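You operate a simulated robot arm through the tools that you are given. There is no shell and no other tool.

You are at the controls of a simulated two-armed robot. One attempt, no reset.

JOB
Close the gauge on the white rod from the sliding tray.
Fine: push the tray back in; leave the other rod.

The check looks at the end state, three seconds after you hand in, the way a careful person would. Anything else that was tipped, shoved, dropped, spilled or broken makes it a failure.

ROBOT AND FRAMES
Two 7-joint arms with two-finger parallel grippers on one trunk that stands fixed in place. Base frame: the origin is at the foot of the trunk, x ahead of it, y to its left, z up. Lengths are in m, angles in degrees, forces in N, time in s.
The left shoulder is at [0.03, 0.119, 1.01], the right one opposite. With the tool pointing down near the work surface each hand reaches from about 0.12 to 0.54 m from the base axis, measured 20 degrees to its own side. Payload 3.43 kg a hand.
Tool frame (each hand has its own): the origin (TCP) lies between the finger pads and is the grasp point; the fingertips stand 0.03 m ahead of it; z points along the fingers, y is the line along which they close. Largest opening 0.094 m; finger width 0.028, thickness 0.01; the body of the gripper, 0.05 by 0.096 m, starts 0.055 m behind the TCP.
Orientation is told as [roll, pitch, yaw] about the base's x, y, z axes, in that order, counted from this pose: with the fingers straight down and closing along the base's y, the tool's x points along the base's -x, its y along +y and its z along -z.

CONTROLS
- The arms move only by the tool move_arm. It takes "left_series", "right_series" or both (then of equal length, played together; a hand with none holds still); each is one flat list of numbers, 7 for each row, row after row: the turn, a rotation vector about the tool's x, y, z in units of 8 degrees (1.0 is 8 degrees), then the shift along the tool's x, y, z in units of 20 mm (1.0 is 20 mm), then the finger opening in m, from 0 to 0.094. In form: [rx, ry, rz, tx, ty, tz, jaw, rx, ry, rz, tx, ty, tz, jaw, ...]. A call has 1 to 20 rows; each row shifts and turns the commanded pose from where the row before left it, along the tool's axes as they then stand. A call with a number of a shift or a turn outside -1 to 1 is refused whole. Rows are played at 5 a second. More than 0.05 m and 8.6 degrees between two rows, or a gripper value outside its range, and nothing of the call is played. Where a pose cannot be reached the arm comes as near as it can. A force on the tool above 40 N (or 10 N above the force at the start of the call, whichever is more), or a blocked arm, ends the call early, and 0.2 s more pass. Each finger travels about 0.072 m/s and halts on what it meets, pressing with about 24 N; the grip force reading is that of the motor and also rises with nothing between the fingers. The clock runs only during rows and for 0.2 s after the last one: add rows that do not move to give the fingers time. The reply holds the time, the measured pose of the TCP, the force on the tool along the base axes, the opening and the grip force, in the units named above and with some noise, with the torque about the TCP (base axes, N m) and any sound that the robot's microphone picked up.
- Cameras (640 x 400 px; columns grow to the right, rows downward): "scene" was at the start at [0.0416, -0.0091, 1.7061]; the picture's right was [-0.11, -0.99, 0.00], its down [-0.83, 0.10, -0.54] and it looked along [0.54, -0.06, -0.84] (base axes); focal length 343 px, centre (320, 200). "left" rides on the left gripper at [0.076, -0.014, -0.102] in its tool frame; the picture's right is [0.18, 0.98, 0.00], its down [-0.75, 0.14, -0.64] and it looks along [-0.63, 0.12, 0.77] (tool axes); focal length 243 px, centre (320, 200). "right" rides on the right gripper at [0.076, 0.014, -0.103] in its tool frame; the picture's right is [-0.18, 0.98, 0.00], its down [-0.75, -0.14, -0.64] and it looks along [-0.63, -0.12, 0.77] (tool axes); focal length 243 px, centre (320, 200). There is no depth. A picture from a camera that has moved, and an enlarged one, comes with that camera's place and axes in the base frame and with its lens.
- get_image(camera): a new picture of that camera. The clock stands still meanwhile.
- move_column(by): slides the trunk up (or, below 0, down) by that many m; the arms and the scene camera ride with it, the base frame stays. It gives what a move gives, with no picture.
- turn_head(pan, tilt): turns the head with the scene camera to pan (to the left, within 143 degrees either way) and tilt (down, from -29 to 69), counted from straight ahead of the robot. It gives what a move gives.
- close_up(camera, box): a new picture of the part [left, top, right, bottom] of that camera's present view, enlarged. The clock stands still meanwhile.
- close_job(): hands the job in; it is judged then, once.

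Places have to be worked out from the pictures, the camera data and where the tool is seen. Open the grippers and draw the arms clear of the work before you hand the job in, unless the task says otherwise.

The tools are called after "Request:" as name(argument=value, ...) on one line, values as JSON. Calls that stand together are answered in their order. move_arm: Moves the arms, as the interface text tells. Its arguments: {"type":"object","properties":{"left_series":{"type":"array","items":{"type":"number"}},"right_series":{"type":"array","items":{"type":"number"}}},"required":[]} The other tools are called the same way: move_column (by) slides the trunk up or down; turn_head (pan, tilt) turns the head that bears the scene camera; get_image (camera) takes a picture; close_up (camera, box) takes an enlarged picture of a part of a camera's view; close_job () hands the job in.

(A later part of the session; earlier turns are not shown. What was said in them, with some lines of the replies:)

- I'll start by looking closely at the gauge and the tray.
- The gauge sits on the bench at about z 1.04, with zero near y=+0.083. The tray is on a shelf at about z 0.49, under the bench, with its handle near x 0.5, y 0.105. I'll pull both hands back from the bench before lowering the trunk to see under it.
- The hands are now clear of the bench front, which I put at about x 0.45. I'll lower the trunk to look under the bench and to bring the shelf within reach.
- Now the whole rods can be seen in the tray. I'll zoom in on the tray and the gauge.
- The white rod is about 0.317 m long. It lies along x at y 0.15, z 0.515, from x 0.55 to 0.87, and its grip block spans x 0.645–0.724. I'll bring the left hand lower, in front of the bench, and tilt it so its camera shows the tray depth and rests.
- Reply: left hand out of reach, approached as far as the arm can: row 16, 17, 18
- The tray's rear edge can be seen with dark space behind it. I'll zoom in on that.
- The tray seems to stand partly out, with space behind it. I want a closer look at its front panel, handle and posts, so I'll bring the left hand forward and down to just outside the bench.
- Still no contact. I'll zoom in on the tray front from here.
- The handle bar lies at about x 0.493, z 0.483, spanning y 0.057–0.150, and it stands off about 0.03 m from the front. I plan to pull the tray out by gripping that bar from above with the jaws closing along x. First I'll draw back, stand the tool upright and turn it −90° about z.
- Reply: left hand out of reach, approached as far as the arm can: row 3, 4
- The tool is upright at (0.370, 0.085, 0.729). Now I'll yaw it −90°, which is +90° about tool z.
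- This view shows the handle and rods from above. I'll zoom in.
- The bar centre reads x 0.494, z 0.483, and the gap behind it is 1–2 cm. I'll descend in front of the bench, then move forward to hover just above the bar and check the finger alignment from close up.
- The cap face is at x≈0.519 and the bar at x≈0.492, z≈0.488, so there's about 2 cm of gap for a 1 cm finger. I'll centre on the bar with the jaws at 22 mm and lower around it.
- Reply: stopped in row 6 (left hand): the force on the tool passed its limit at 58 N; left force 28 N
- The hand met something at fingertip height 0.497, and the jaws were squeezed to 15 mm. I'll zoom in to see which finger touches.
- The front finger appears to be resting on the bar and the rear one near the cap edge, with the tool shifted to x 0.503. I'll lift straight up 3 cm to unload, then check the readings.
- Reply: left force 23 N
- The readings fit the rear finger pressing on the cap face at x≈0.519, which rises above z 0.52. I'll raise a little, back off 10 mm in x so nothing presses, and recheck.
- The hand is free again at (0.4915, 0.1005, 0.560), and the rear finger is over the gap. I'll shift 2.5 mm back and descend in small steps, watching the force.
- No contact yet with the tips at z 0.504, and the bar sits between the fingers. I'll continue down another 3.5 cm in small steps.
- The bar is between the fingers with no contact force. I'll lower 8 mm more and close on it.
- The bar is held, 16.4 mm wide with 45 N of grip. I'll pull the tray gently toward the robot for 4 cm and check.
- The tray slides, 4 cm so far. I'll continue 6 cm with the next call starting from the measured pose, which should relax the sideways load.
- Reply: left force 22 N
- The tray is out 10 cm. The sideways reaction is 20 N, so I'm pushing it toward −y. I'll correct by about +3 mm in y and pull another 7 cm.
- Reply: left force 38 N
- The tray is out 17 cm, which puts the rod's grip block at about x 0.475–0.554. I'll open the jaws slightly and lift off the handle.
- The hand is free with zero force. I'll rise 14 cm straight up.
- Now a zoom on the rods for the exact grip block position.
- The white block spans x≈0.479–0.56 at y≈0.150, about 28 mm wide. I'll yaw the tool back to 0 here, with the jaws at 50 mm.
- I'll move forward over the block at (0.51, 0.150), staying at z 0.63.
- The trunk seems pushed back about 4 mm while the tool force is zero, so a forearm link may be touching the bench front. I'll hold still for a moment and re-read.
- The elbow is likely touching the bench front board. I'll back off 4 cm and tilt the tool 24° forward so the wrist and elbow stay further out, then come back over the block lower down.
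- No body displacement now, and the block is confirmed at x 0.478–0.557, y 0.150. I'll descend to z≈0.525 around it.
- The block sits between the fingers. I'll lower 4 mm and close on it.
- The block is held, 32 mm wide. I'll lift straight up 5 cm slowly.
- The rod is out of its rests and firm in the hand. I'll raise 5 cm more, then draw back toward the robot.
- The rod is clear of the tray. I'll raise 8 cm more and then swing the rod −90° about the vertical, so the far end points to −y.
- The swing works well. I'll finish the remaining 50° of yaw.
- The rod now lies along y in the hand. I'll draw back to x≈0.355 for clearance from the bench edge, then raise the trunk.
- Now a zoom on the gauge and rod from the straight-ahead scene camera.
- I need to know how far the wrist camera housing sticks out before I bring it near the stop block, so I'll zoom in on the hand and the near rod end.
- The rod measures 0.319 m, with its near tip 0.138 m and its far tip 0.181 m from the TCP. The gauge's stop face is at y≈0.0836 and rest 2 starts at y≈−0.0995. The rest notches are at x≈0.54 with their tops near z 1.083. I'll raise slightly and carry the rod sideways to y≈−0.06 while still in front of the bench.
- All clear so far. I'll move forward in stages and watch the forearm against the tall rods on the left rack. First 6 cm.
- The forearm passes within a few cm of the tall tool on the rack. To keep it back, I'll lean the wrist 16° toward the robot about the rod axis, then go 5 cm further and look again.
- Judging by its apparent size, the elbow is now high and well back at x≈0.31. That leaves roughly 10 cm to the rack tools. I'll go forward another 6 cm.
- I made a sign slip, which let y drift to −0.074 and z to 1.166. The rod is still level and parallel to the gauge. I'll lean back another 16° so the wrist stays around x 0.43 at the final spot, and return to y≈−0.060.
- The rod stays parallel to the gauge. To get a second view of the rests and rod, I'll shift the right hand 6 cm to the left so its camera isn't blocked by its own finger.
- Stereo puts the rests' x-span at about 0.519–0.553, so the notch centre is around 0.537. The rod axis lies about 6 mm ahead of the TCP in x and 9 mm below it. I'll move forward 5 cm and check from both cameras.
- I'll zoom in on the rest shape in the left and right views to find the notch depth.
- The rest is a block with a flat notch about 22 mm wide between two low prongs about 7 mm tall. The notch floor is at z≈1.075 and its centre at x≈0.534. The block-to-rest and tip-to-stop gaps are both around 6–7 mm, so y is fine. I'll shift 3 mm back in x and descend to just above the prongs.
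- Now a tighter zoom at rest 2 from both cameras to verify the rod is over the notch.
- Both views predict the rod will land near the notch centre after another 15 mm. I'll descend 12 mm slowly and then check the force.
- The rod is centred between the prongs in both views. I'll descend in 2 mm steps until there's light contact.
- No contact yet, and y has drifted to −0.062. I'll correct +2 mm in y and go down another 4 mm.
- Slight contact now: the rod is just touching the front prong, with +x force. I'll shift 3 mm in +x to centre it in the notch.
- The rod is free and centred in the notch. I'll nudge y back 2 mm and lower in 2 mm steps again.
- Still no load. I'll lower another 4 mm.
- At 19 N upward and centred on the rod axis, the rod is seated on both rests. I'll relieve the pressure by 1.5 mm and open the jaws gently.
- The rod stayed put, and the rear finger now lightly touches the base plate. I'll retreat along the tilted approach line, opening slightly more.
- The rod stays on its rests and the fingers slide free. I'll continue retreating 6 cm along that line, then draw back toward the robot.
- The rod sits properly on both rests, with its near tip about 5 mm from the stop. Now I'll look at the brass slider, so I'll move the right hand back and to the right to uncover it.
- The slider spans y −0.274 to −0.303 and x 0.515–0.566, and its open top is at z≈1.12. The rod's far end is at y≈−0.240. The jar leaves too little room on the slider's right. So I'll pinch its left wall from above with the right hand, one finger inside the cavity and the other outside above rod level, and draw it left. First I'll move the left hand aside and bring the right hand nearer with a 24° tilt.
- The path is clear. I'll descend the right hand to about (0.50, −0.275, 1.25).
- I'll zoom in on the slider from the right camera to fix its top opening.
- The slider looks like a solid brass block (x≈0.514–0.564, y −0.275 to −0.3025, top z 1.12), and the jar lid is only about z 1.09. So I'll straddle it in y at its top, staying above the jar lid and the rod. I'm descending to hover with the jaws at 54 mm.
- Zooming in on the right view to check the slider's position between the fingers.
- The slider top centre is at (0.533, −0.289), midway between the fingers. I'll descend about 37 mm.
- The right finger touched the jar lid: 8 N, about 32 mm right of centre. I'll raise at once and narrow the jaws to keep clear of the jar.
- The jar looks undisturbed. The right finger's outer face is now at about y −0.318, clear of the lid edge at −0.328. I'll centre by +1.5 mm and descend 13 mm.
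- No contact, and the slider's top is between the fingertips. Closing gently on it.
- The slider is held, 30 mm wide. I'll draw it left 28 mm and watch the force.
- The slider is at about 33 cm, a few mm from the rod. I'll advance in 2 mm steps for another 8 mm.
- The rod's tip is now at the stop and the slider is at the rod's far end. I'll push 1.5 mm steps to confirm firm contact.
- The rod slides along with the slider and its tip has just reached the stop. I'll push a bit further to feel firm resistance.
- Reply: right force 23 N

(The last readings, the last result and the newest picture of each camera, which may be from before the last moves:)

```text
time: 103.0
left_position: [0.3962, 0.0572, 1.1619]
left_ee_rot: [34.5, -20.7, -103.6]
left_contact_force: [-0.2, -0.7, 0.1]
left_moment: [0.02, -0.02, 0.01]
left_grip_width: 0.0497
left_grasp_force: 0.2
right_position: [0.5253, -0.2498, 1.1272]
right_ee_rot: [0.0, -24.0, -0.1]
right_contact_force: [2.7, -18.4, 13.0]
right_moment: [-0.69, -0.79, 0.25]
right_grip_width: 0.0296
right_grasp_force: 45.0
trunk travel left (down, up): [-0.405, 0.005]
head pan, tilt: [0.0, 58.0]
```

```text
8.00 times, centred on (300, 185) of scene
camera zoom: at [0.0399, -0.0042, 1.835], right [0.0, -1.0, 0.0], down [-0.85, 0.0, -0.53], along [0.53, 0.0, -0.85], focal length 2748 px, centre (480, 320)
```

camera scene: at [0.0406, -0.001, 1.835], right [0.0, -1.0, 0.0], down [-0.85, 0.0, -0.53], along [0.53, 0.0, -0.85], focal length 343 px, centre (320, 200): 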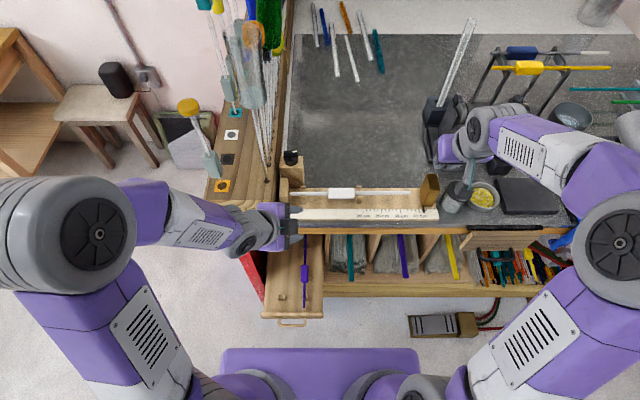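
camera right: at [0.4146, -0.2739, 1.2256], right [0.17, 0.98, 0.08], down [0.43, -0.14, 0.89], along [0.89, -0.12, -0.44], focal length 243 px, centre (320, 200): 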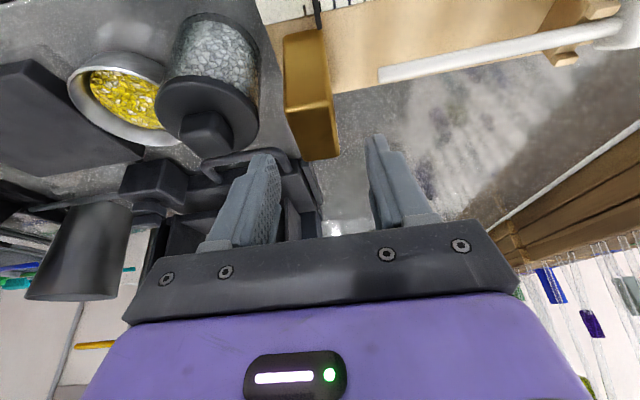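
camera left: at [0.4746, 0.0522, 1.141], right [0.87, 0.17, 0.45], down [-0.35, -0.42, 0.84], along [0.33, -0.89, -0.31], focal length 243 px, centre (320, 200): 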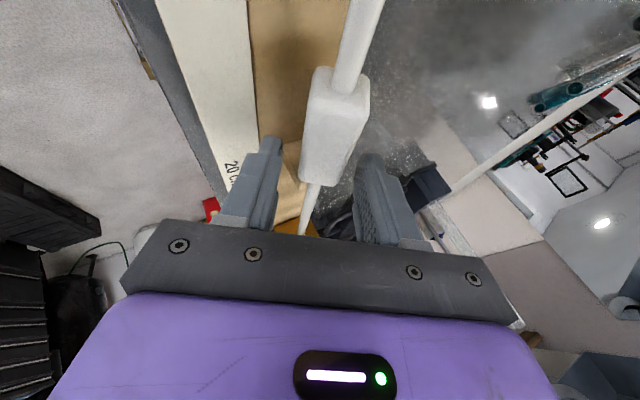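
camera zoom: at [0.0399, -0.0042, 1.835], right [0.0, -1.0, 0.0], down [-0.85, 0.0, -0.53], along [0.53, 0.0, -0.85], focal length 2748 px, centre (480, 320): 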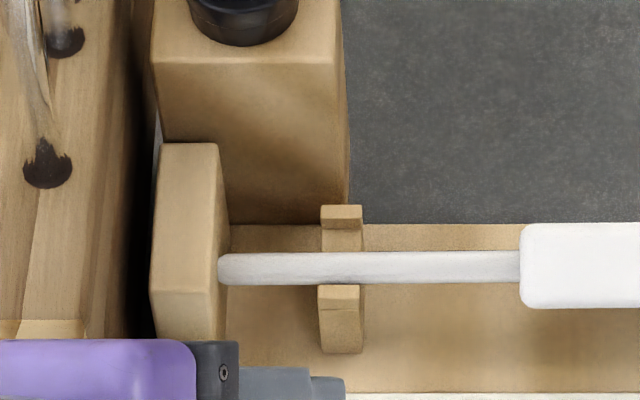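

The push force rose to 18 N with no further travel, so the gauge is closed on the rod. I'll open the fingers slightly and lift straight off.

Request:
move_arm(right_series=[0, 0, 0, 0, 0, 0, 0.026, 0, 0, 0, 0, 0, 0, 0.03, 0, 0, 0, 0, 0, 0, 0.034, 0, 0, 0, 0, 0, 0, 0.038, 0, 0, 0, 0, 0, 0, 0.038])

Request:
close_up(camera="right", box=[220, 0, 460, 220])

Request:
close_up(camera="scene", box=[270, 160, 330, 210])

```text
time: 104.2
left_position: [0.3984, 0.0597, 1.1621]
left_ee_rot: [34.4, -20.6, -103.6]
left_contact_force: [0.8, -0.1, 0.3]
left_moment: [0.0, -0.01, 0.02]
left_grip_width: 0.0499
left_grasp_force: 0.1
right_position: [0.527, -0.2459, 1.1257]
right_ee_rot: [0.1, -24.0, 0.0]
right_contact_force: [0.2, -2.4, -3.4]
right_moment: [-0.05, 0.08, -0.02]
right_grip_width: 0.0395
right_grasp_force: 1.4
trunk travel left (down, up): [-0.405, 0.005]
head pan, tilt: [0.0, 58.0]
```

```text
1.82 times, centred on (340, 110) of right
camera zoom: at [0.415, -0.2316, 1.1886], right [0.17, 0.98, 0.08], down [0.43, -0.14, 0.89], along [0.89, -0.12, -0.44], focal length 441 px, centre (284, 364)
```

zoom: 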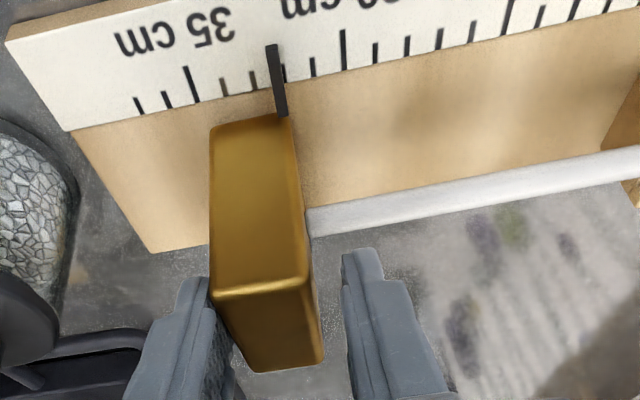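

```text
8.00 times, centred on (300, 185) of scene
camera zoom: at [0.041, -0.0016, 1.8349], right [0.0, -1.0, 0.0], down [-0.85, 0.0, -0.53], along [0.53, 0.0, -0.85], focal length 2748 px, centre (480, 320)
```

zoom: 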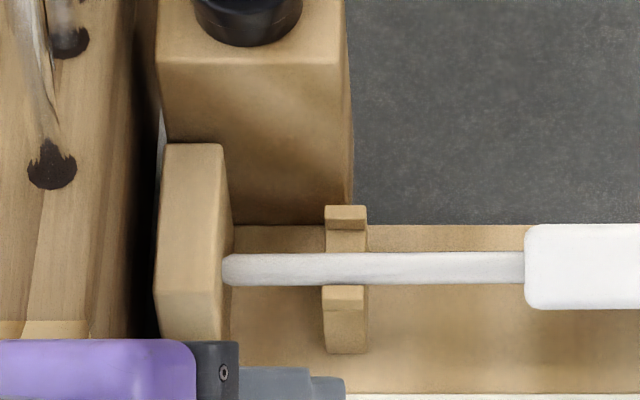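

The slider is closed against the rod. I'll centre the hand by −4 mm so neither finger rubs, then lift.

Request:
move_arm(right_series=[0, 0, 0, 0, -0.1, 0, 0.039, 0, 0, 0, 0, -0.1, 0, 0.039, 0, 0, 0, -0.08, 0, -0.18, 0.039, 0, 0, 0, -0.16, 0, -0.36, 0.039, 0, 0, 0, -0.3, 0, -0.7, 0.039, 0, 0, 0, -0.36, 0, -0.82, 0.039, 0, 0, 0, -0.36, 0, -0.82, 0.039, 0, 0, 0, -0.36, 0, -0.82, 0.039, 0, 0, 0, 0, 0, 0, 0.039])

Request:
get_image(camera="right")

Request:
close_up(camera="scene", box=[260, 140, 480, 240])

```text
time: 106.2
left_position: [0.3981, 0.0594, 1.1629]
left_ee_rot: [34.4, -20.6, -103.5]
left_contact_force: [0.4, -0.6, 0.1]
left_moment: [0.01, 0.03, 0.0]
left_grip_width: 0.05
left_grasp_force: 0.1
right_position: [0.5237, -0.2514, 1.2071]
right_ee_rot: [0.0, -24.0, 0.0]
right_contact_force: [-0.1, -0.3, -0.6]
right_moment: [0.02, 0.05, 0.03]
right_grip_width: 0.0391
right_grasp_force: 0.1
trunk travel left (down, up): [-0.405, 0.005]
head pan, tilt: [0.0, 58.0]
```

```text
taken
camera right: at [0.4126, -0.2376, 1.2685], right [0.17, 0.98, 0.07], down [0.43, -0.14, 0.89], along [0.89, -0.12, -0.44], focal length 243 px, centre (320, 200)
```

right: 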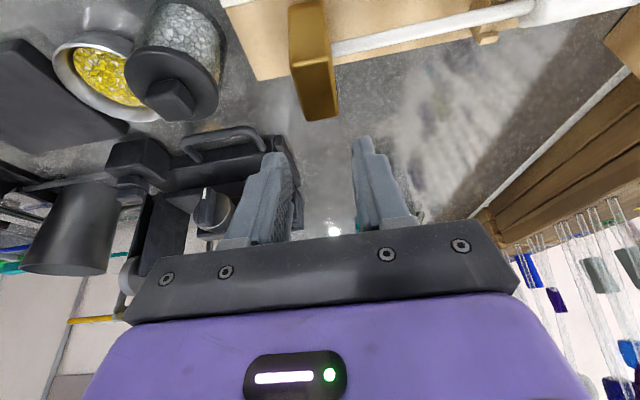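

```text
2.91 times, centred on (370, 190) of scene
camera zoom: at [0.0414, -0.0011, 1.8349], right [0.0, -1.0, 0.0], down [-0.85, 0.0, -0.53], along [0.53, 0.0, -0.85], focal length 999 px, centre (174, 229)
```

zoom: 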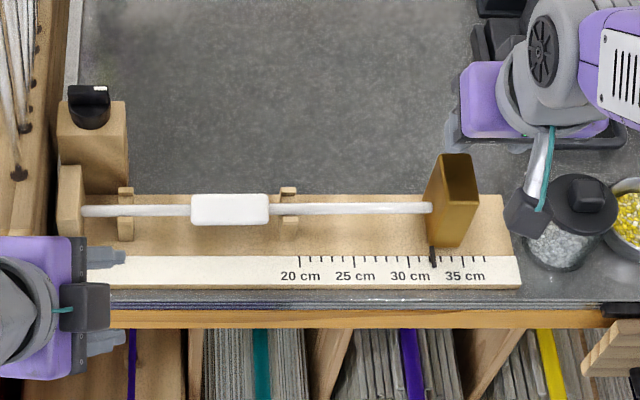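

The gauge now reads about 32 cm, with the rod between stop and slider. I'll retreat the right hand up and back, and move the left hand back from the bench.

Request:
move_arm(right_series=[0, 0, 0, -0.4, 0, -0.9, 0.039, 0, 0, 0, -0.4, 0, -0.9, 0.039, 0, 0, 0, -0.4, 0, -0.9, 0.039, 0, 0, 0, -0.4, 0, -0.9, 0.039, 0, 0, 0, -0.4, 0, -0.9, 0.039, 0, 0, 0, -0.4, 0, -0.9, 0.039, 0, 0, 0, -0.4, 0, -0.9, 0.039, 0, 0, 0, -0.4, 0, -0.9, 0.039, 0, 0, 0, 0.9, 0, -0.4, 0.039, 0, 0, 0, 0.9, 0, -0.4, 0.039, 0, 0, 0, 0.9, 0, -0.4, 0.039, 0, 0, 0, 0.9, 0, -0.4, 0.039, 0, 0, 0, 0.9, 0, -0.4, 0.039, 0, 0, 0, 0.9, 0, -0.4, 0.039, 0, 0, 0, 0.9, 0, -0.4, 0.039, 0, 0, 0, 0.9, 0, -0.4, 0.039, 0, 0, 0, 0, 0, 0, 0.039])

Request:
close_up(camera="scene", box=[390, 160, 450, 220])

Request:
get_image(camera="scene")

```text
time: 109.8
left_position: [0.3972, 0.0596, 1.1627]
left_ee_rot: [34.4, -20.6, -103.7]
left_contact_force: [0.4, 0.1, 0.0]
left_moment: [0.03, 0.01, -0.04]
left_grip_width: 0.0501
left_grasp_force: 0.1
right_position: [0.3671, -0.2519, 1.3642]
right_ee_rot: [-0.1, -24.0, 0.0]
right_contact_force: [-0.5, -1.1, 0.0]
right_moment: [0.0, -0.02, -0.02]
right_grip_width: 0.0391
right_grasp_force: 0.1
trunk travel left (down, up): [-0.405, 0.005]
head pan, tilt: [0.0, 58.0]
```

```text
6.67 times, centred on (420, 190) of scene
camera zoom: at [0.0418, -0.0011, 1.8349], right [0.0, -1.0, 0.0], down [-0.85, 0.0, -0.53], along [0.53, 0.0, -0.85], focal length 2290 px, centre (-347, 267)
```

zoom: 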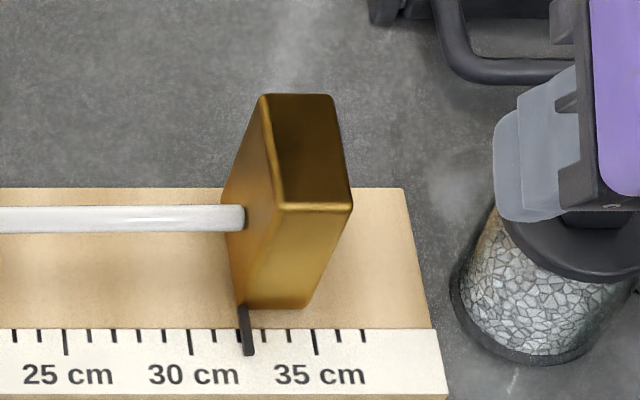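

```text
taken
camera scene: at [0.0418, -0.0011, 1.8349], right [0.0, -1.0, 0.0], down [-0.85, 0.0, -0.53], along [0.53, 0.0, -0.85], focal length 343 px, centre (320, 200)
```

scene: 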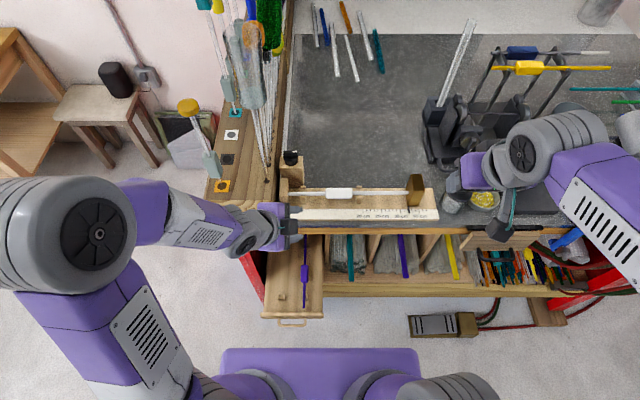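

The rod end is flush with the slider at about 32.3 cm. Next is the tray. I'll bring the left tool upright at yaw −90° and pull both hands back from the bench before lowering the trunk.

Request:
move_arm(left_series=[0.909, 0, -0.416, 0, 0, 0, 0.03, 0.909, 0, -0.416, 0, 0, 0, 0.03, 0.909, 0, -0.416, 0, 0, 0, 0.03, 0.909, 0, -0.416, 0, 0, 0, 0.03, 0, 1, 0, 0, 0, 0, 0.03, 0, 1, 0, 0, 0, 0, 0.03, 0, 1, 0, 0, 0, 0, 0.03, 0, 0.07, 0, 0, -1, 0, 0.03, 0, 0, 0, 0, -1, 0, 0.03, 0, 0, 0, 0, -1, 0, 0.03, 0, 0, 0, 0, 0, 0, 0.03], right_series=[0, 0, 0, 0, 0, 0, 0.05, 0, 0, 0, 0, 0, 0, 0.05, 0, 1, 0, 0, 0, 0, 0.05, 0, 1, 0, 0, 0, 0, 0.05, 0, 1, 0, 0, 0, 0, 0.05, 0, 0, 0, 1, 0, 0, 0.05, 0, 0, 0, 1, 0, 0, 0.05, 0, 0, 0, 1, 0, 0, 0.05, 0, 0, 0, 1, 0, 0, 0.05, 0, 0, 0, 0, 0, 0, 0.05, 0, 0, 0, 0, 0, 0, 0.05])

Request:
get_image(camera="scene")

```text
time: 112.2
left_position: [0.3358, 0.0587, 1.1569]
left_ee_rot: [0.0, 0.0, -90.0]
left_contact_force: [1.0, 0.1, -0.4]
left_moment: [0.0, 0.0, 0.0]
left_grip_width: 0.0305
left_grasp_force: 0.0
left hand out of reach, approached as far as the arm can: row 1
right_position: [0.2864, -0.2532, 1.3624]
right_ee_rot: [0.0, 0.0, -0.1]
right_contact_force: [0.1, 0.5, 0.6]
right_moment: [-0.01, -0.03, 0.05]
right_grip_width: 0.05
right_grasp_force: 0.1
trunk travel left (down, up): [-0.405, 0.005]
head pan, tilt: [0.0, 58.0]
```

```text
taken
camera scene: at [0.0407, -0.0009, 1.8349], right [0.0, -1.0, 0.0], down [-0.85, 0.0, -0.53], along [0.53, 0.0, -0.85], focal length 343 px, centre (320, 200)
```

scene: 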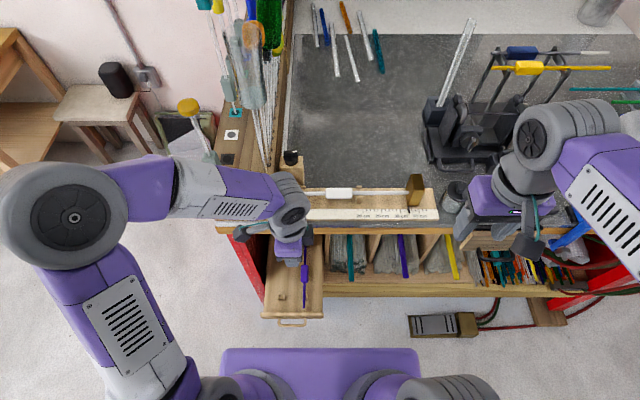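

Both hands are about 10 cm in front of the bench edge. I'll position the left hand at (0.32, 0.104), then lower the trunk.

Request:
move_arm(left_series=[0, 0, 0, 0.75, -0.4, 0, 0.028, 0, 0, 0, 0.75, -0.4, 0, 0.028, 0, 0, 0, 0.75, 0, 0, 0.028, 0, 0, 0, 0, 0, 0, 0.028])

Request:
move_column(by=-0.2)

Request:
get_image(camera="scene")

```text
time: 113.2
left_position: [0.3207, 0.1032, 1.1591]
left_ee_rot: [-0.1, 0.0, -90.0]
left_contact_force: [0.6, -0.2, -0.1]
left_moment: [-0.04, 0.01, 0.03]
left_grip_width: 0.028
left_grasp_force: 0.1
right_position: [0.2858, -0.2534, 1.3632]
right_ee_rot: [0.1, 0.1, 0.0]
right_contact_force: [0.4, -0.6, 0.1]
right_moment: [-0.01, 0.02, 0.01]
right_grip_width: 0.0499
right_grasp_force: 0.0
trunk travel left (down, up): [-0.405, 0.005]
head pan, tilt: [0.0, 58.0]
```

```text
time: 115.3
left_position: [0.3215, 0.1017, 0.9597]
left_ee_rot: [0.0, 0.1, -90.0]
left_contact_force: [-0.4, 0.7, 0.8]
left_moment: [0.0, -0.02, -0.03]
left_grip_width: 0.0278
left_grasp_force: 0.1
right_position: [0.2855, -0.2522, 1.1634]
right_ee_rot: [0.0, 0.0, 0.0]
right_contact_force: [-0.7, -1.0, 0.1]
right_moment: [-0.05, -0.02, 0.0]
right_grip_width: 0.0499
right_grasp_force: 0.1
trunk travel left (down, up): [-0.205, 0.205]
head pan, tilt: [0.0, 58.0]
```

```text
taken
camera scene: at [0.0409, -0.0011, 1.6351], right [0.0, -1.0, 0.0], down [-0.85, 0.0, -0.53], along [0.53, 0.0, -0.85], focal length 343 px, centre (320, 200)
```

scene: 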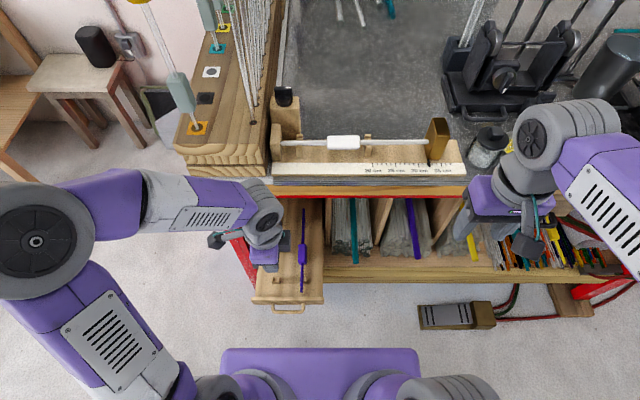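

Clear of the bench. I'll lower the remaining 0.2 m.

Request:
move_column(by=-0.2)

Request:
get_image(camera="left")

Request:
get_image(camera="scene")

```text
time: 117.5
left_position: [0.322, 0.1026, 0.7587]
left_ee_rot: [0.0, 0.0, -90.0]
left_contact_force: [-0.7, -0.5, -0.4]
left_moment: [-0.02, -0.01, 0.06]
left_grip_width: 0.0279
left_grasp_force: 0.1
right_position: [0.2856, -0.2526, 0.9631]
right_ee_rot: [-0.1, -0.1, 0.1]
right_contact_force: [0.1, 0.1, 0.4]
right_moment: [-0.02, 0.0, -0.03]
right_grip_width: 0.05
right_grasp_force: 0.0
trunk travel left (down, up): [-0.005, 0.405]
head pan, tilt: [0.0, 58.0]
```

```text
taken
camera left: at [0.3064, 0.1789, 0.8607], right [0.98, 0.18, 0.0], down [0.14, -0.75, 0.64], along [0.12, -0.63, -0.77], focal length 243 px, centre (320, 200)
```

left: 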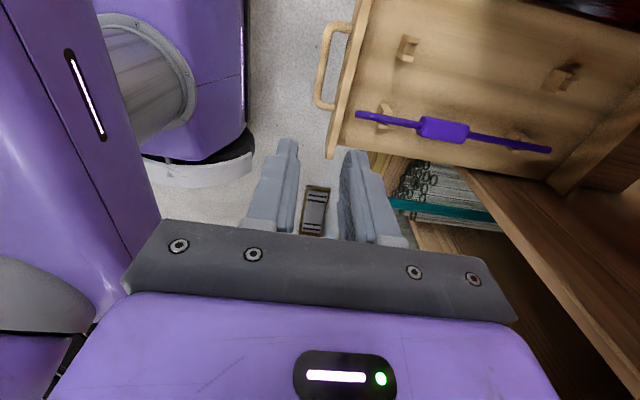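

```text
taken
camera scene: at [0.0409, -0.0011, 1.4351], right [0.0, -1.0, 0.0], down [-0.85, 0.0, -0.53], along [0.53, 0.0, -0.85], focal length 343 px, centre (320, 200)
```

scene: 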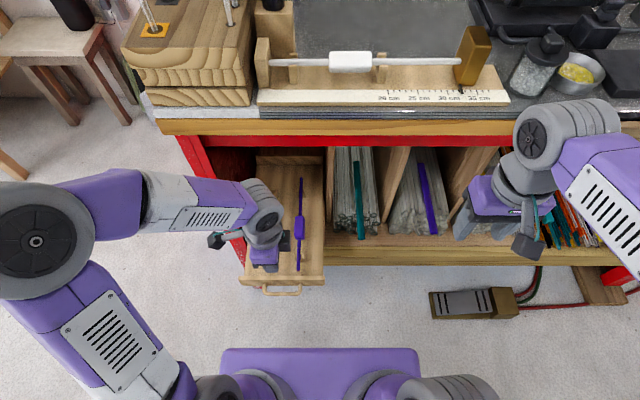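

The purple rod still sits on its rests. I'll descend over the handle bar (x≈0.322, z≈0.488) to z 0.555 and check alignment.

Request:
move_arm(left_series=[0, 0, 0, 0, 0, 1, 0.028, 0, 0, 0, 0, 0, 1, 0.028, 0, 0, 0, 0, 0, 1, 0.028, 0, 0, 0, 0, 0, 1, 0.028, 0, 0, 0, 0, 0, 1, 0.028, 0, 0, 0, 0, 0, 1, 0.028, 0, 0, 0, 0, 0, 1, 0.028, 0, 0, 0, 0, 0, 1, 0.028, 0, 0, 0, 0, 0, 1, 0.028, 0, 0, 0, 0, 0, 1, 0.028, 0, 0, 0, 0, 0, 0, 0.028])

Request:
close_up(camera="left", box=[230, 0, 470, 240])

Request:
get_image(camera="scene")

```text
time: 119.9
left_position: [0.3212, 0.103, 0.5575]
left_ee_rot: [0.0, 0.0, -90.0]
left_contact_force: [-0.1, 0.7, -0.3]
left_moment: [0.0, -0.03, -0.01]
left_grip_width: 0.028
left_grasp_force: 0.1
right_position: [0.2864, -0.252, 0.9625]
right_ee_rot: [0.0, 0.0, 0.0]
right_contact_force: [0.8, -1.0, -0.5]
right_moment: [0.03, -0.03, -0.03]
right_grip_width: 0.05
right_grasp_force: 0.1
trunk travel left (down, up): [-0.005, 0.405]
head pan, tilt: [0.0, 58.0]
```

```text
1.67 times, centred on (350, 120) of left
camera zoom: at [0.3068, 0.1798, 0.6599], right [0.98, 0.18, 0.0], down [0.14, -0.75, 0.64], along [0.12, -0.63, -0.77], focal length 404 px, centre (270, 333)
```

zoom: 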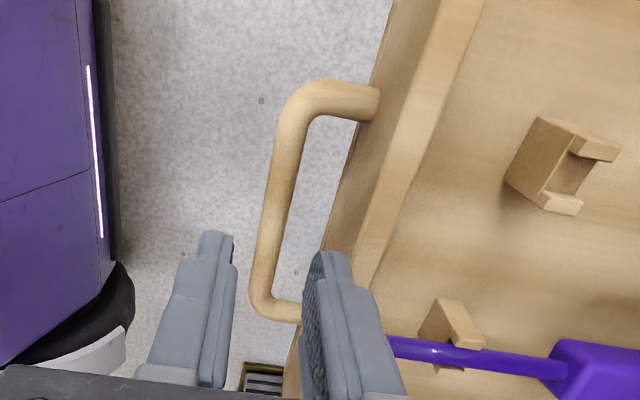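

```text
taken
camera scene: at [0.0409, -0.0016, 1.435], right [0.0, -1.0, 0.0], down [-0.85, 0.0, -0.53], along [0.53, 0.0, -0.85], focal length 343 px, centre (320, 200)
```

scene: 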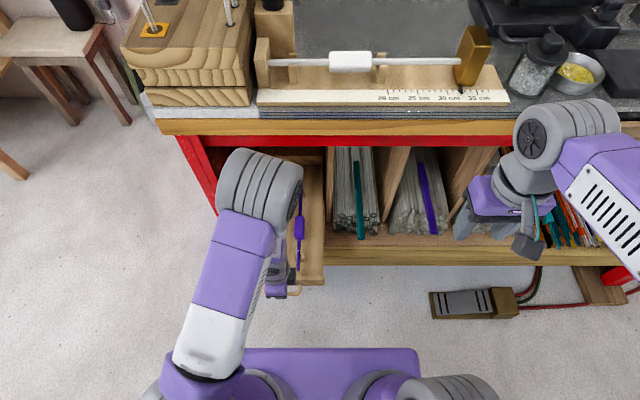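

Aligned as before, with the bar at x≈0.3235 between the fingers. I'll lower slowly to z≈0.493.

Request:
move_arm(left_series=[0, 0, 0, 0, 0, 0.35, 0.028, 0, 0, 0, 0, 0, 0.35, 0.028, 0, 0, 0, 0, 0, 0.35, 0.028, 0, 0, 0, 0, 0, 0.35, 0.028, 0, 0, 0, 0, 0, 0.35, 0.028, 0, 0, 0, 0, 0, 0.35, 0.028, 0, 0, 0, 0, 0, 0.35, 0.028, 0, 0, 0, 0, 0, 0.35, 0.028, 0, 0, 0, 0, 0, 0.35, 0.028, 0, 0, 0, 0, 0, 0, 0.028])

Request:
close_up(camera="left", box=[230, 0, 470, 240])

```text
time: 122.1
left_position: [0.3202, 0.1, 0.4959]
left_ee_rot: [-0.1, 0.0, -90.0]
left_contact_force: [0.3, -0.3, 0.4]
left_moment: [-0.01, 0.01, 0.01]
left_grip_width: 0.0281
left_grasp_force: 0.1
right_position: [0.2845, -0.2522, 0.9626]
right_ee_rot: [0.0, 0.0, 0.0]
right_contact_force: [-0.4, 0.4, -0.5]
right_moment: [0.03, 0.0, -0.02]
right_grip_width: 0.05
right_grasp_force: 0.0
trunk travel left (down, up): [-0.005, 0.405]
head pan, tilt: [0.0, 58.0]
```

```text
1.67 times, centred on (350, 120) of left
camera zoom: at [0.3056, 0.1786, 0.5979], right [0.98, 0.18, 0.0], down [0.14, -0.75, 0.64], along [0.12, -0.63, -0.77], focal length 404 px, centre (270, 333)
```

zoom: 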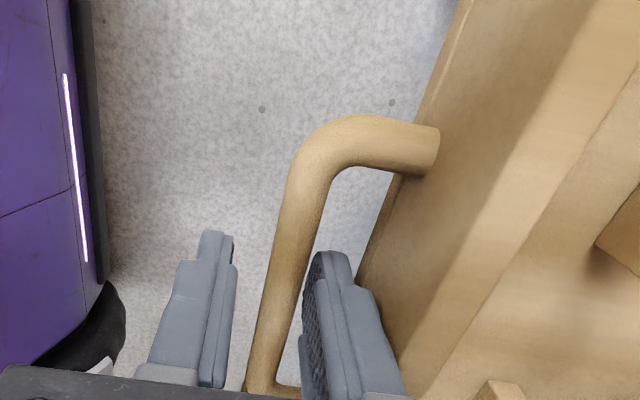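

The bar is between the fingers with no contact. I'll push the tray in slowly with the front finger.

Request:
move_arm(left_series=[0, 0, 0, 0, 0.2, 0, 0.024, 0, 0, 0, 0, 0.2, 0, 0.024, 0, 0, 0, 0, 0.3, 0, 0.024, 0, 0, 0, 0, 0.3, 0, 0.024, 0, 0, 0, 0, 0.3, 0, 0.024, 0, 0, 0, 0, 0.3, 0, 0.024, 0, 0, 0, 0, 0.3, 0, 0.024, 0, 0, 0, 0, 0.3, 0, 0.024, 0, 0, 0, 0, 0.3, 0, 0.024, 0, 0, 0, 0, 0.3, 0, 0.024, 0, 0, 0, 0, 0.3, 0, 0.024, 0, 0, 0, 0, 0.3, 0, 0.024, 0, 0, 0, 0, 0.2, 0, 0.024, 0, 0, 0, 0, 0.1, 0, 0.024, 0, 0, 0, 0, 0, 0, 0.024])

Request:
get_image(camera="left")

Request:
get_image(camera="scene")

```text
time: 125.3
left_position: [0.3948, 0.1018, 0.4972]
left_ee_rot: [-0.1, -0.1, -90.0]
left_contact_force: [-1.2, 0.1, 1.2]
left_moment: [-0.04, -0.04, -0.03]
left_grip_width: 0.0235
left_grasp_force: 0.1
right_position: [0.2854, -0.2525, 0.9625]
right_ee_rot: [0.1, 0.0, 0.1]
right_contact_force: [0.3, 0.1, 0.7]
right_moment: [0.01, -0.03, 0.0]
right_grip_width: 0.05
right_grasp_force: 0.0
trunk travel left (down, up): [-0.005, 0.405]
head pan, tilt: [0.0, 58.0]
```

```text
taken
camera left: at [0.3799, 0.1787, 0.5979], right [0.98, 0.18, 0.0], down [0.14, -0.75, 0.64], along [0.12, -0.63, -0.77], focal length 243 px, centre (320, 200)
```

left: 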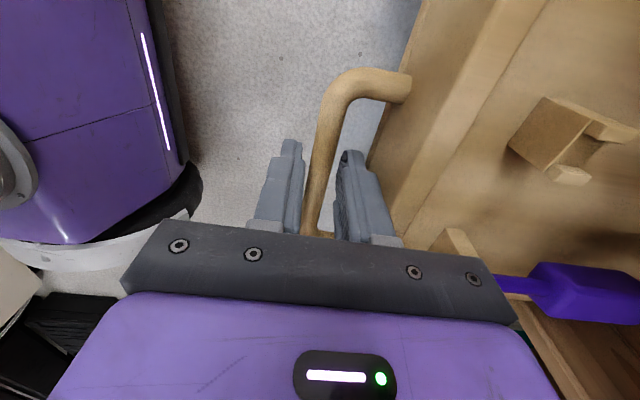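

```text
taken
camera scene: at [0.0409, -0.0011, 1.435], right [0.0, -1.0, 0.0], down [-0.85, 0.0, -0.53], along [0.53, 0.0, -0.85], focal length 343 px, centre (320, 200)
```

scene: 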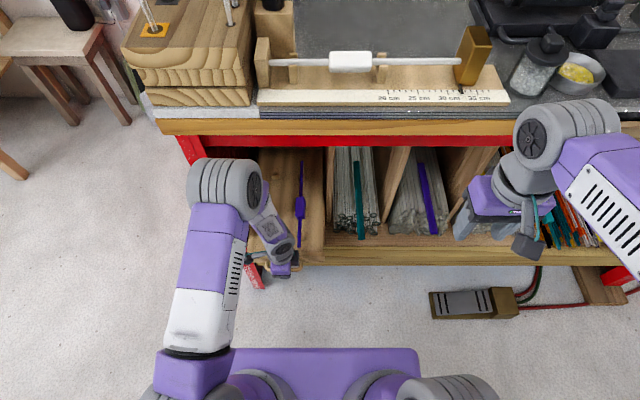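

The tray slides in smoothly. I'll push another 7.8 cm.

Request:
move_arm(left_series=[0, 0, 0, 0, 0.2, 0, 0.024, 0, 0, 0, 0, 0.3, 0, 0.024, 0, 0, 0, 0, 0.3, 0, 0.024, 0, 0, 0, 0, 0.3, 0, 0.024, 0, 0, 0, 0, 0.3, 0, 0.024, 0, 0, 0, 0, 0.3, 0, 0.024, 0, 0, 0, 0, 0.3, 0, 0.024, 0, 0, 0, 0, 0.3, 0, 0.024, 0, 0, 0, 0, 0.3, 0, 0.024, 0, 0, 0, 0, 0.3, 0, 0.024, 0, 0, 0, 0, 0.3, 0, 0.024, 0, 0, 0, 0, 0.3, 0, 0.024, 0, 0, 0, 0, 0.2, 0, 0.024, 0, 0, 0, 0, 0.1, 0, 0.024, 0, 0, 0, 0, 0, 0, 0.024])

Request:
get_image(camera="left")

Request:
get_image(camera="scene")

```text
time: 128.5
left_position: [0.4701, 0.102, 0.4955]
left_ee_rot: [0.0, -0.1, -90.0]
left_contact_force: [-1.4, 0.2, 1.2]
left_moment: [-0.04, -0.1, -0.06]
left_grip_width: 0.0233
left_grasp_force: 0.0
right_position: [0.2864, -0.252, 0.9636]
right_ee_rot: [0.0, 0.0, -0.1]
right_contact_force: [-0.7, 0.7, -0.1]
right_moment: [0.01, -0.02, -0.03]
right_grip_width: 0.0498
right_grasp_force: 0.0
trunk travel left (down, up): [-0.005, 0.405]
head pan, tilt: [0.0, 58.0]
```

```text
taken
camera left: at [0.4558, 0.1787, 0.597], right [0.98, 0.18, 0.0], down [0.14, -0.75, 0.64], along [0.12, -0.63, -0.77], focal length 243 px, centre (320, 200)
```

left: 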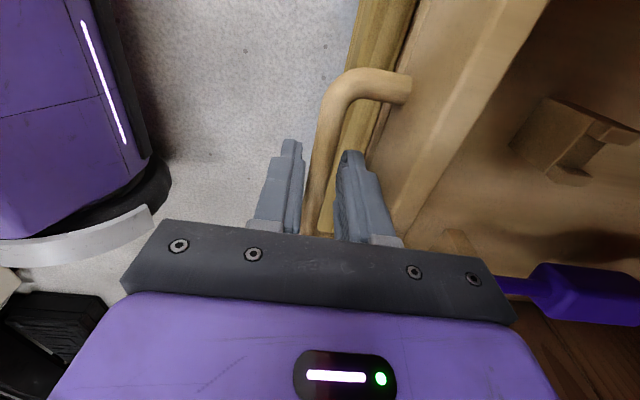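

```text
taken
camera scene: at [0.0408, -0.0011, 1.435], right [0.0, -1.0, 0.0], down [-0.85, 0.0, -0.53], along [0.53, 0.0, -0.85], focal length 343 px, centre (320, 200)
```

scene: 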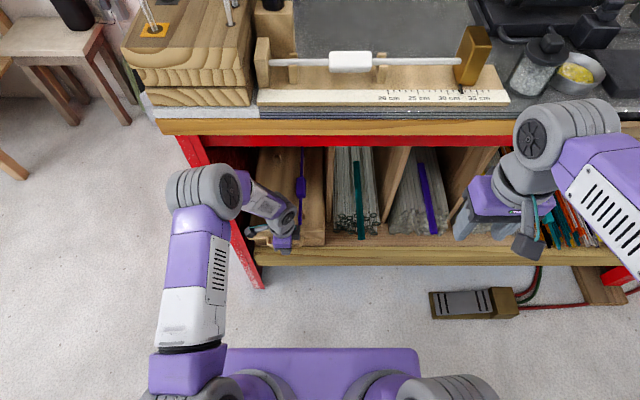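

The bar is at about x 0.467, and it originally sat at 0.491. I'll push another 24 mm, then probe for the end stop.

Request:
move_arm(left_series=[0, 0, 0, 0, 0.2, 0, 0.024, 0, 0, 0, 0, 0.2, 0, 0.024, 0, 0, 0, 0, 0.2, 0, 0.024, 0, 0, 0, 0, 0.2, 0, 0.024, 0, 0, 0, 0, 0.2, 0, 0.024, 0, 0, 0, 0, 0.2, 0, 0.024, 0, 0, 0, 0, 0, 0, 0.024])

Request:
get_image(camera="left")

```text
time: 130.1
left_position: [0.4946, 0.1033, 0.4966]
left_ee_rot: [-0.1, 0.0, -90.1]
left_contact_force: [-4.0, 2.0, 1.0]
left_moment: [-0.07, -0.2, -0.06]
left_grip_width: 0.021
left_grasp_force: 0.0
right_position: [0.2853, -0.2517, 0.9629]
right_ee_rot: [0.1, 0.0, 0.0]
right_contact_force: [-0.3, -0.6, 0.8]
right_moment: [0.01, -0.03, 0.0]
right_grip_width: 0.0499
right_grasp_force: 0.1
trunk travel left (down, up): [-0.005, 0.405]
head pan, tilt: [0.0, 58.0]
```

```text
taken
camera left: at [0.4806, 0.179, 0.5971], right [0.98, 0.18, 0.0], down [0.14, -0.75, 0.64], along [0.12, -0.63, -0.77], focal length 243 px, centre (320, 200)
```

left: 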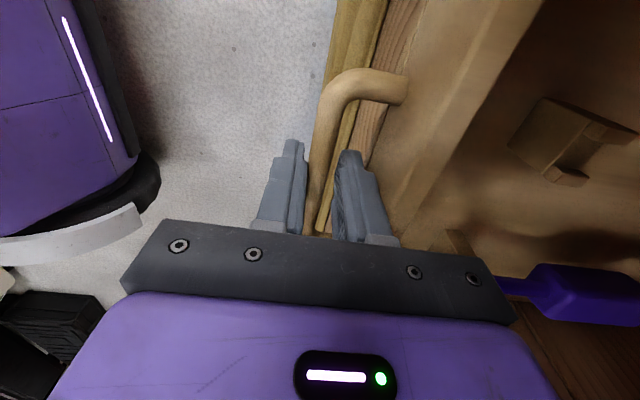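

Resistance is starting to rise at bar x≈0.492, its original place. I'll probe a few mm more.

Request:
move_arm(left_series=[0, 0, 0, 0, 0.1, 0, 0.024, 0, 0, 0, 0, 0.1, 0, 0.024, 0, 0, 0, 0, 0.1, 0, 0.024, 0, 0, 0, 0, 0, 0, 0.024])

Request:
get_image(camera="scene")

```text
time: 131.1
left_position: [0.4946, 0.1001, 0.4937]
left_ee_rot: [-1.1, 0.1, -90.0]
left_contact_force: [-7.7, 0.8, 0.8]
left_moment: [0.0, -0.28, -0.08]
left_grip_width: 0.0196
left_grasp_force: 0.1
right_position: [0.2837, -0.2517, 0.9637]
right_ee_rot: [-0.1, 0.0, -0.2]
right_contact_force: [-0.1, -0.3, -0.5]
right_moment: [0.0, 0.0, -0.01]
right_grip_width: 0.0502
right_grasp_force: 0.1
trunk travel left (down, up): [-0.005, 0.405]
head pan, tilt: [0.0, 58.0]
stopped in row 4 (left hand): the force on the tool passed its limit at 40 N (the readings are from after the stop); the commanded pose is now the measured one
```

```text
taken
camera scene: at [0.0406, -0.0012, 1.4349], right [0.0, -1.0, 0.0], down [-0.85, 0.0, -0.53], along [0.53, 0.0, -0.85], focal length 343 px, centre (320, 200)
```

scene: 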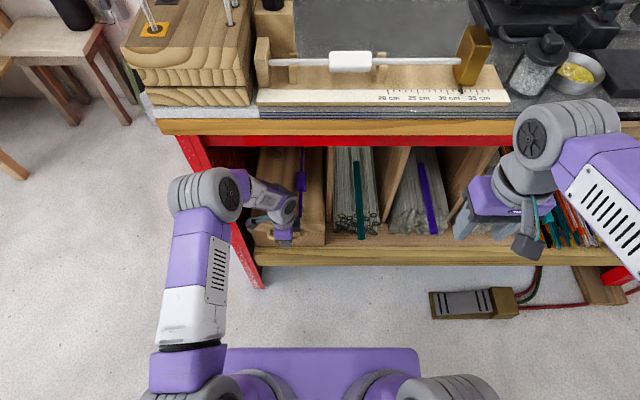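

The push reached 40 N with no movement, so the tray is fully home (bar at x≈0.493, its original spot). I'll centre the fingers off the bar and lift straight up.

Request:
move_arm(left_series=[0, 0, 0, 0, -0.1, 0, 0.024, 0, 0, 0, 0, 0, 0, 0.026, 0, 0, 0, 0, 0, -0.3, 0.026, 0, 0, 0, 0, 0, -0.5, 0.026, 0, 0, 0, 0, 0, -0.8, 0.026, 0, 0, 0, 0, -0.2, -0.8, 0.026, 0, 0, 0, 0, -0.3, -0.8, 0.026, 0, 0, 0, 0, -0.3, -0.8, 0.026, 0, 0, 0, 0, 0, 0, 0.026])

Request:
get_image(camera="left")

Request:
close_up(camera="scene", box=[160, 100, 360, 290])

```text
time: 133.1
left_position: [0.4792, 0.1024, 0.5726]
left_ee_rot: [-0.9, 0.1, -90.0]
left_contact_force: [-0.6, 0.0, -0.3]
left_moment: [0.0, 0.01, 0.01]
left_grip_width: 0.0257
left_grasp_force: 0.0
right_position: [0.2859, -0.2532, 0.9633]
right_ee_rot: [0.0, 0.0, 0.0]
right_contact_force: [-0.5, 0.3, 0.8]
right_moment: [0.0, -0.01, -0.02]
right_grip_width: 0.0499
right_grasp_force: 0.2
trunk travel left (down, up): [-0.005, 0.405]
head pan, tilt: [0.0, 58.0]
```

```text
taken
camera left: at [0.4666, 0.1795, 0.6756], right [0.98, 0.18, -0.01], down [0.15, -0.76, 0.64], along [0.11, -0.63, -0.77], focal length 243 px, centre (320, 200)
```

left: 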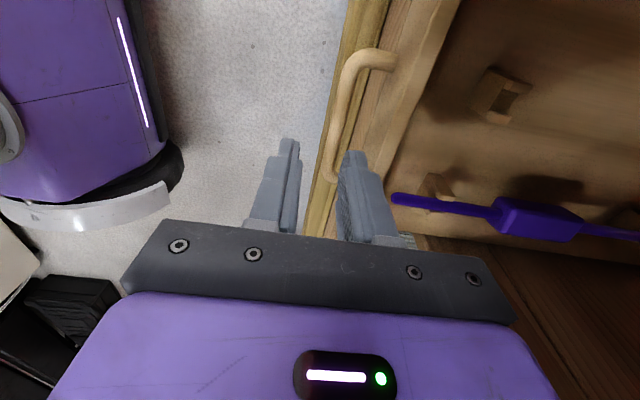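

```text
2.11 times, centred on (260, 195) of scene
camera zoom: at [0.0409, -0.0011, 1.4349], right [0.0, -1.0, 0.0], down [-0.85, 0.0, -0.53], along [0.53, 0.0, -0.85], focal length 723 px, centre (446, 210)
```

zoom: 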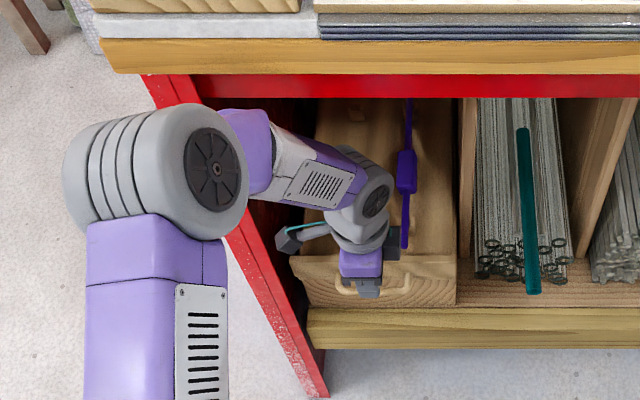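

The tray is in and the purple rod is undisturbed on its rests. I'll draw the left hand back and up, well clear of the bench.

Request:
move_arm(left_series=[0, 0, 0, 0, -0.5, -0.8, 0.04, 0, 0, 0, 0, -1, 0, 0.04, 0, 0, 0, 0, -1, 0, 0.05, 0, 0, 0, 0, -1, 0, 0.05, 0, 0, 0, 0, -1, 0, 0.05, 0, 0, 0, 0, -1, 0, 0.05, 0, 0, 0, 0, -1, 0, 0.05, 0, 0, 0, 0, -1, 0, 0.05, 0, 0, 0, 0, 0, -1, 0.05, 0, 0, 0, 0, 0, -1, 0.05, 0, 0, 0, 0, 0, -1, 0.05, 0, 0, 0, 0, 0, -1, 0.05, 0, 0, 0, 0, 0, 0, 0.05])

Request:
turn_head(pan=5, tilt=50)

Request:
get_image(camera="scene")

Request:
get_image(camera="left")

```text
time: 135.9
left_position: [0.3331, 0.1037, 0.6723]
left_ee_rot: [-0.8, 0.2, -90.0]
left_contact_force: [0.6, 0.4, 0.6]
left_moment: [-0.02, -0.07, -0.01]
left_grip_width: 0.0503
left_grasp_force: 0.0
right_position: [0.2844, -0.2507, 0.9633]
right_ee_rot: [-0.1, 0.0, -0.1]
right_contact_force: [0.1, 0.0, -0.1]
right_moment: [0.01, 0.02, 0.0]
right_grip_width: 0.0502
right_grasp_force: 0.0
trunk travel left (down, up): [-0.005, 0.405]
head pan, tilt: [0.0, 58.0]
```

```text
time: 136.6
left_position: [0.3345, 0.1024, 0.6721]
left_ee_rot: [-0.9, 0.1, -90.0]
left_contact_force: [0.1, -1.4, 0.1]
left_moment: [0.0, 0.02, 0.01]
left_grip_width: 0.0503
left_grasp_force: 0.0
right_position: [0.2853, -0.2525, 0.9631]
right_ee_rot: [0.0, 0.0, -0.1]
right_contact_force: [0.2, -0.4, 1.2]
right_moment: [0.01, 0.01, -0.02]
right_grip_width: 0.0501
right_grasp_force: 0.1
trunk travel left (down, up): [-0.005, 0.405]
head pan, tilt: [5.0, 50.0]
```

```text
taken
camera scene: at [0.0488, 0.0056, 1.4451], right [0.09, -1.0, 0.0], down [-0.76, -0.07, -0.64], along [0.64, 0.06, -0.77], focal length 343 px, centre (320, 200)
```

scene: 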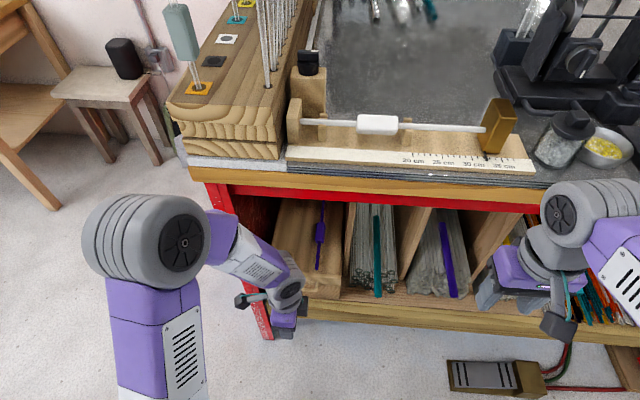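

```text
taken
camera left: at [0.3209, 0.1792, 0.7742], right [0.98, 0.18, -0.01], down [0.15, -0.76, 0.64], along [0.11, -0.63, -0.77], focal length 243 px, centre (320, 200)
```

left: 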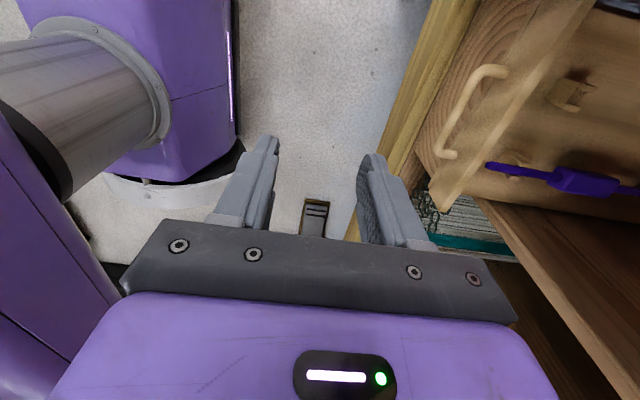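

Final check close-ups of the gauge and the tray.

Request:
close_up(camera="scene", box=[270, 70, 550, 190])

Request:
close_up(camera="scene", box=[210, 180, 400, 340])

Request:
close_up(camera="scene", box=[450, 80, 530, 170])

Request:
close_up(camera="left", box=[390, 0, 640, 250])

```text
2.29 times, centred on (410, 130) of scene
camera zoom: at [0.0488, 0.0056, 1.4451], right [0.09, -1.0, 0.0], down [-0.76, -0.07, -0.64], along [0.64, 0.06, -0.77], focal length 785 px, centre (114, 360)
```

zoom: 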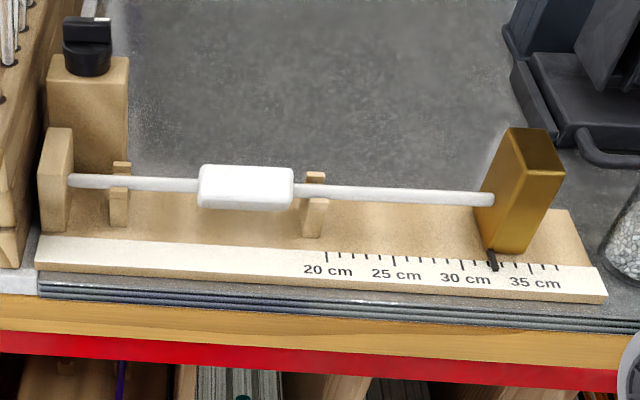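

```text
2.50 times, centred on (305, 260) of scene
camera zoom: at [0.0488, 0.0056, 1.4451], right [0.09, -1.0, 0.0], down [-0.76, -0.07, -0.64], along [0.64, 0.06, -0.77], focal length 859 px, centre (358, 50)
```

zoom: 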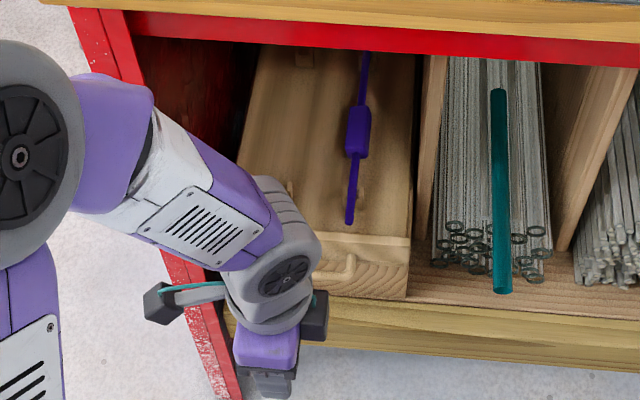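

```text
4.44 times, centred on (490, 125) of scene
camera zoom: at [0.0488, 0.0056, 1.4451], right [0.09, -1.0, 0.0], down [-0.76, -0.07, -0.64], along [0.64, 0.06, -0.77], focal length 1526 px, centre (-436, 533)
```

zoom: 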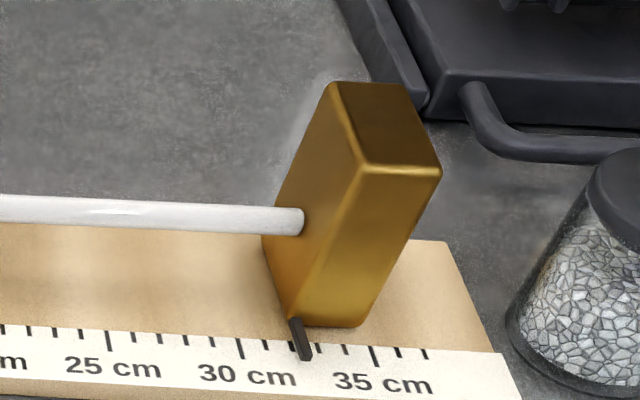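

```text
1.60 times, centred on (515, 125) of left
camera zoom: at [0.3209, 0.1792, 0.7742], right [0.98, 0.18, -0.01], down [0.15, -0.76, 0.64], along [0.11, -0.63, -0.77], focal length 388 px, centre (8, 320)
```

zoom: 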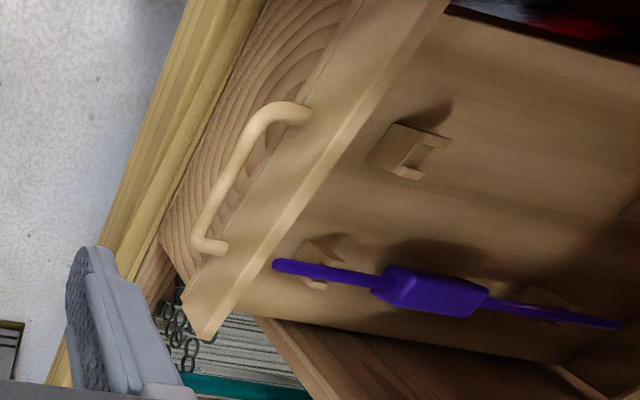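

The rod sits on both rests between the stop and the slider, with the gauge reading about 32.3 cm. The tray is home with the purple rod untouched, and the jar and surroundings look as they did. Both grippers are open and clear of the work, so I'm handing in.

Request:
close_job()

```text
The job is handed in.
```

The white rod is in the gauge with the slider closed on it at about 32.3 cm. The tray is pushed back in, with the purple rod still on its rests.

- **Rod and gauge:** The rod lies on both rests. I closed the slider until the force rose to 18 N with no further movement.
- **Tray:** I pushed it until it stopped, at the 40 N force limit. The handle is back at its starting position.
- **Unplanned contacts:**
  - A finger of the right hand pressed on the lid of the gravel jar beside the slider at about 8 N. I lifted off at once, and the jar looked unmoved in later pictures.
  - The first attempt at the tray handle stopped at 58 N, when the fingers met the bar and the tray front. I saw no effect on the tray.
  - Early on, the left elbow may also have leaned lightly on the front edge of the bench.

Both grippers were open and the arms clear of the bench when I handed in.
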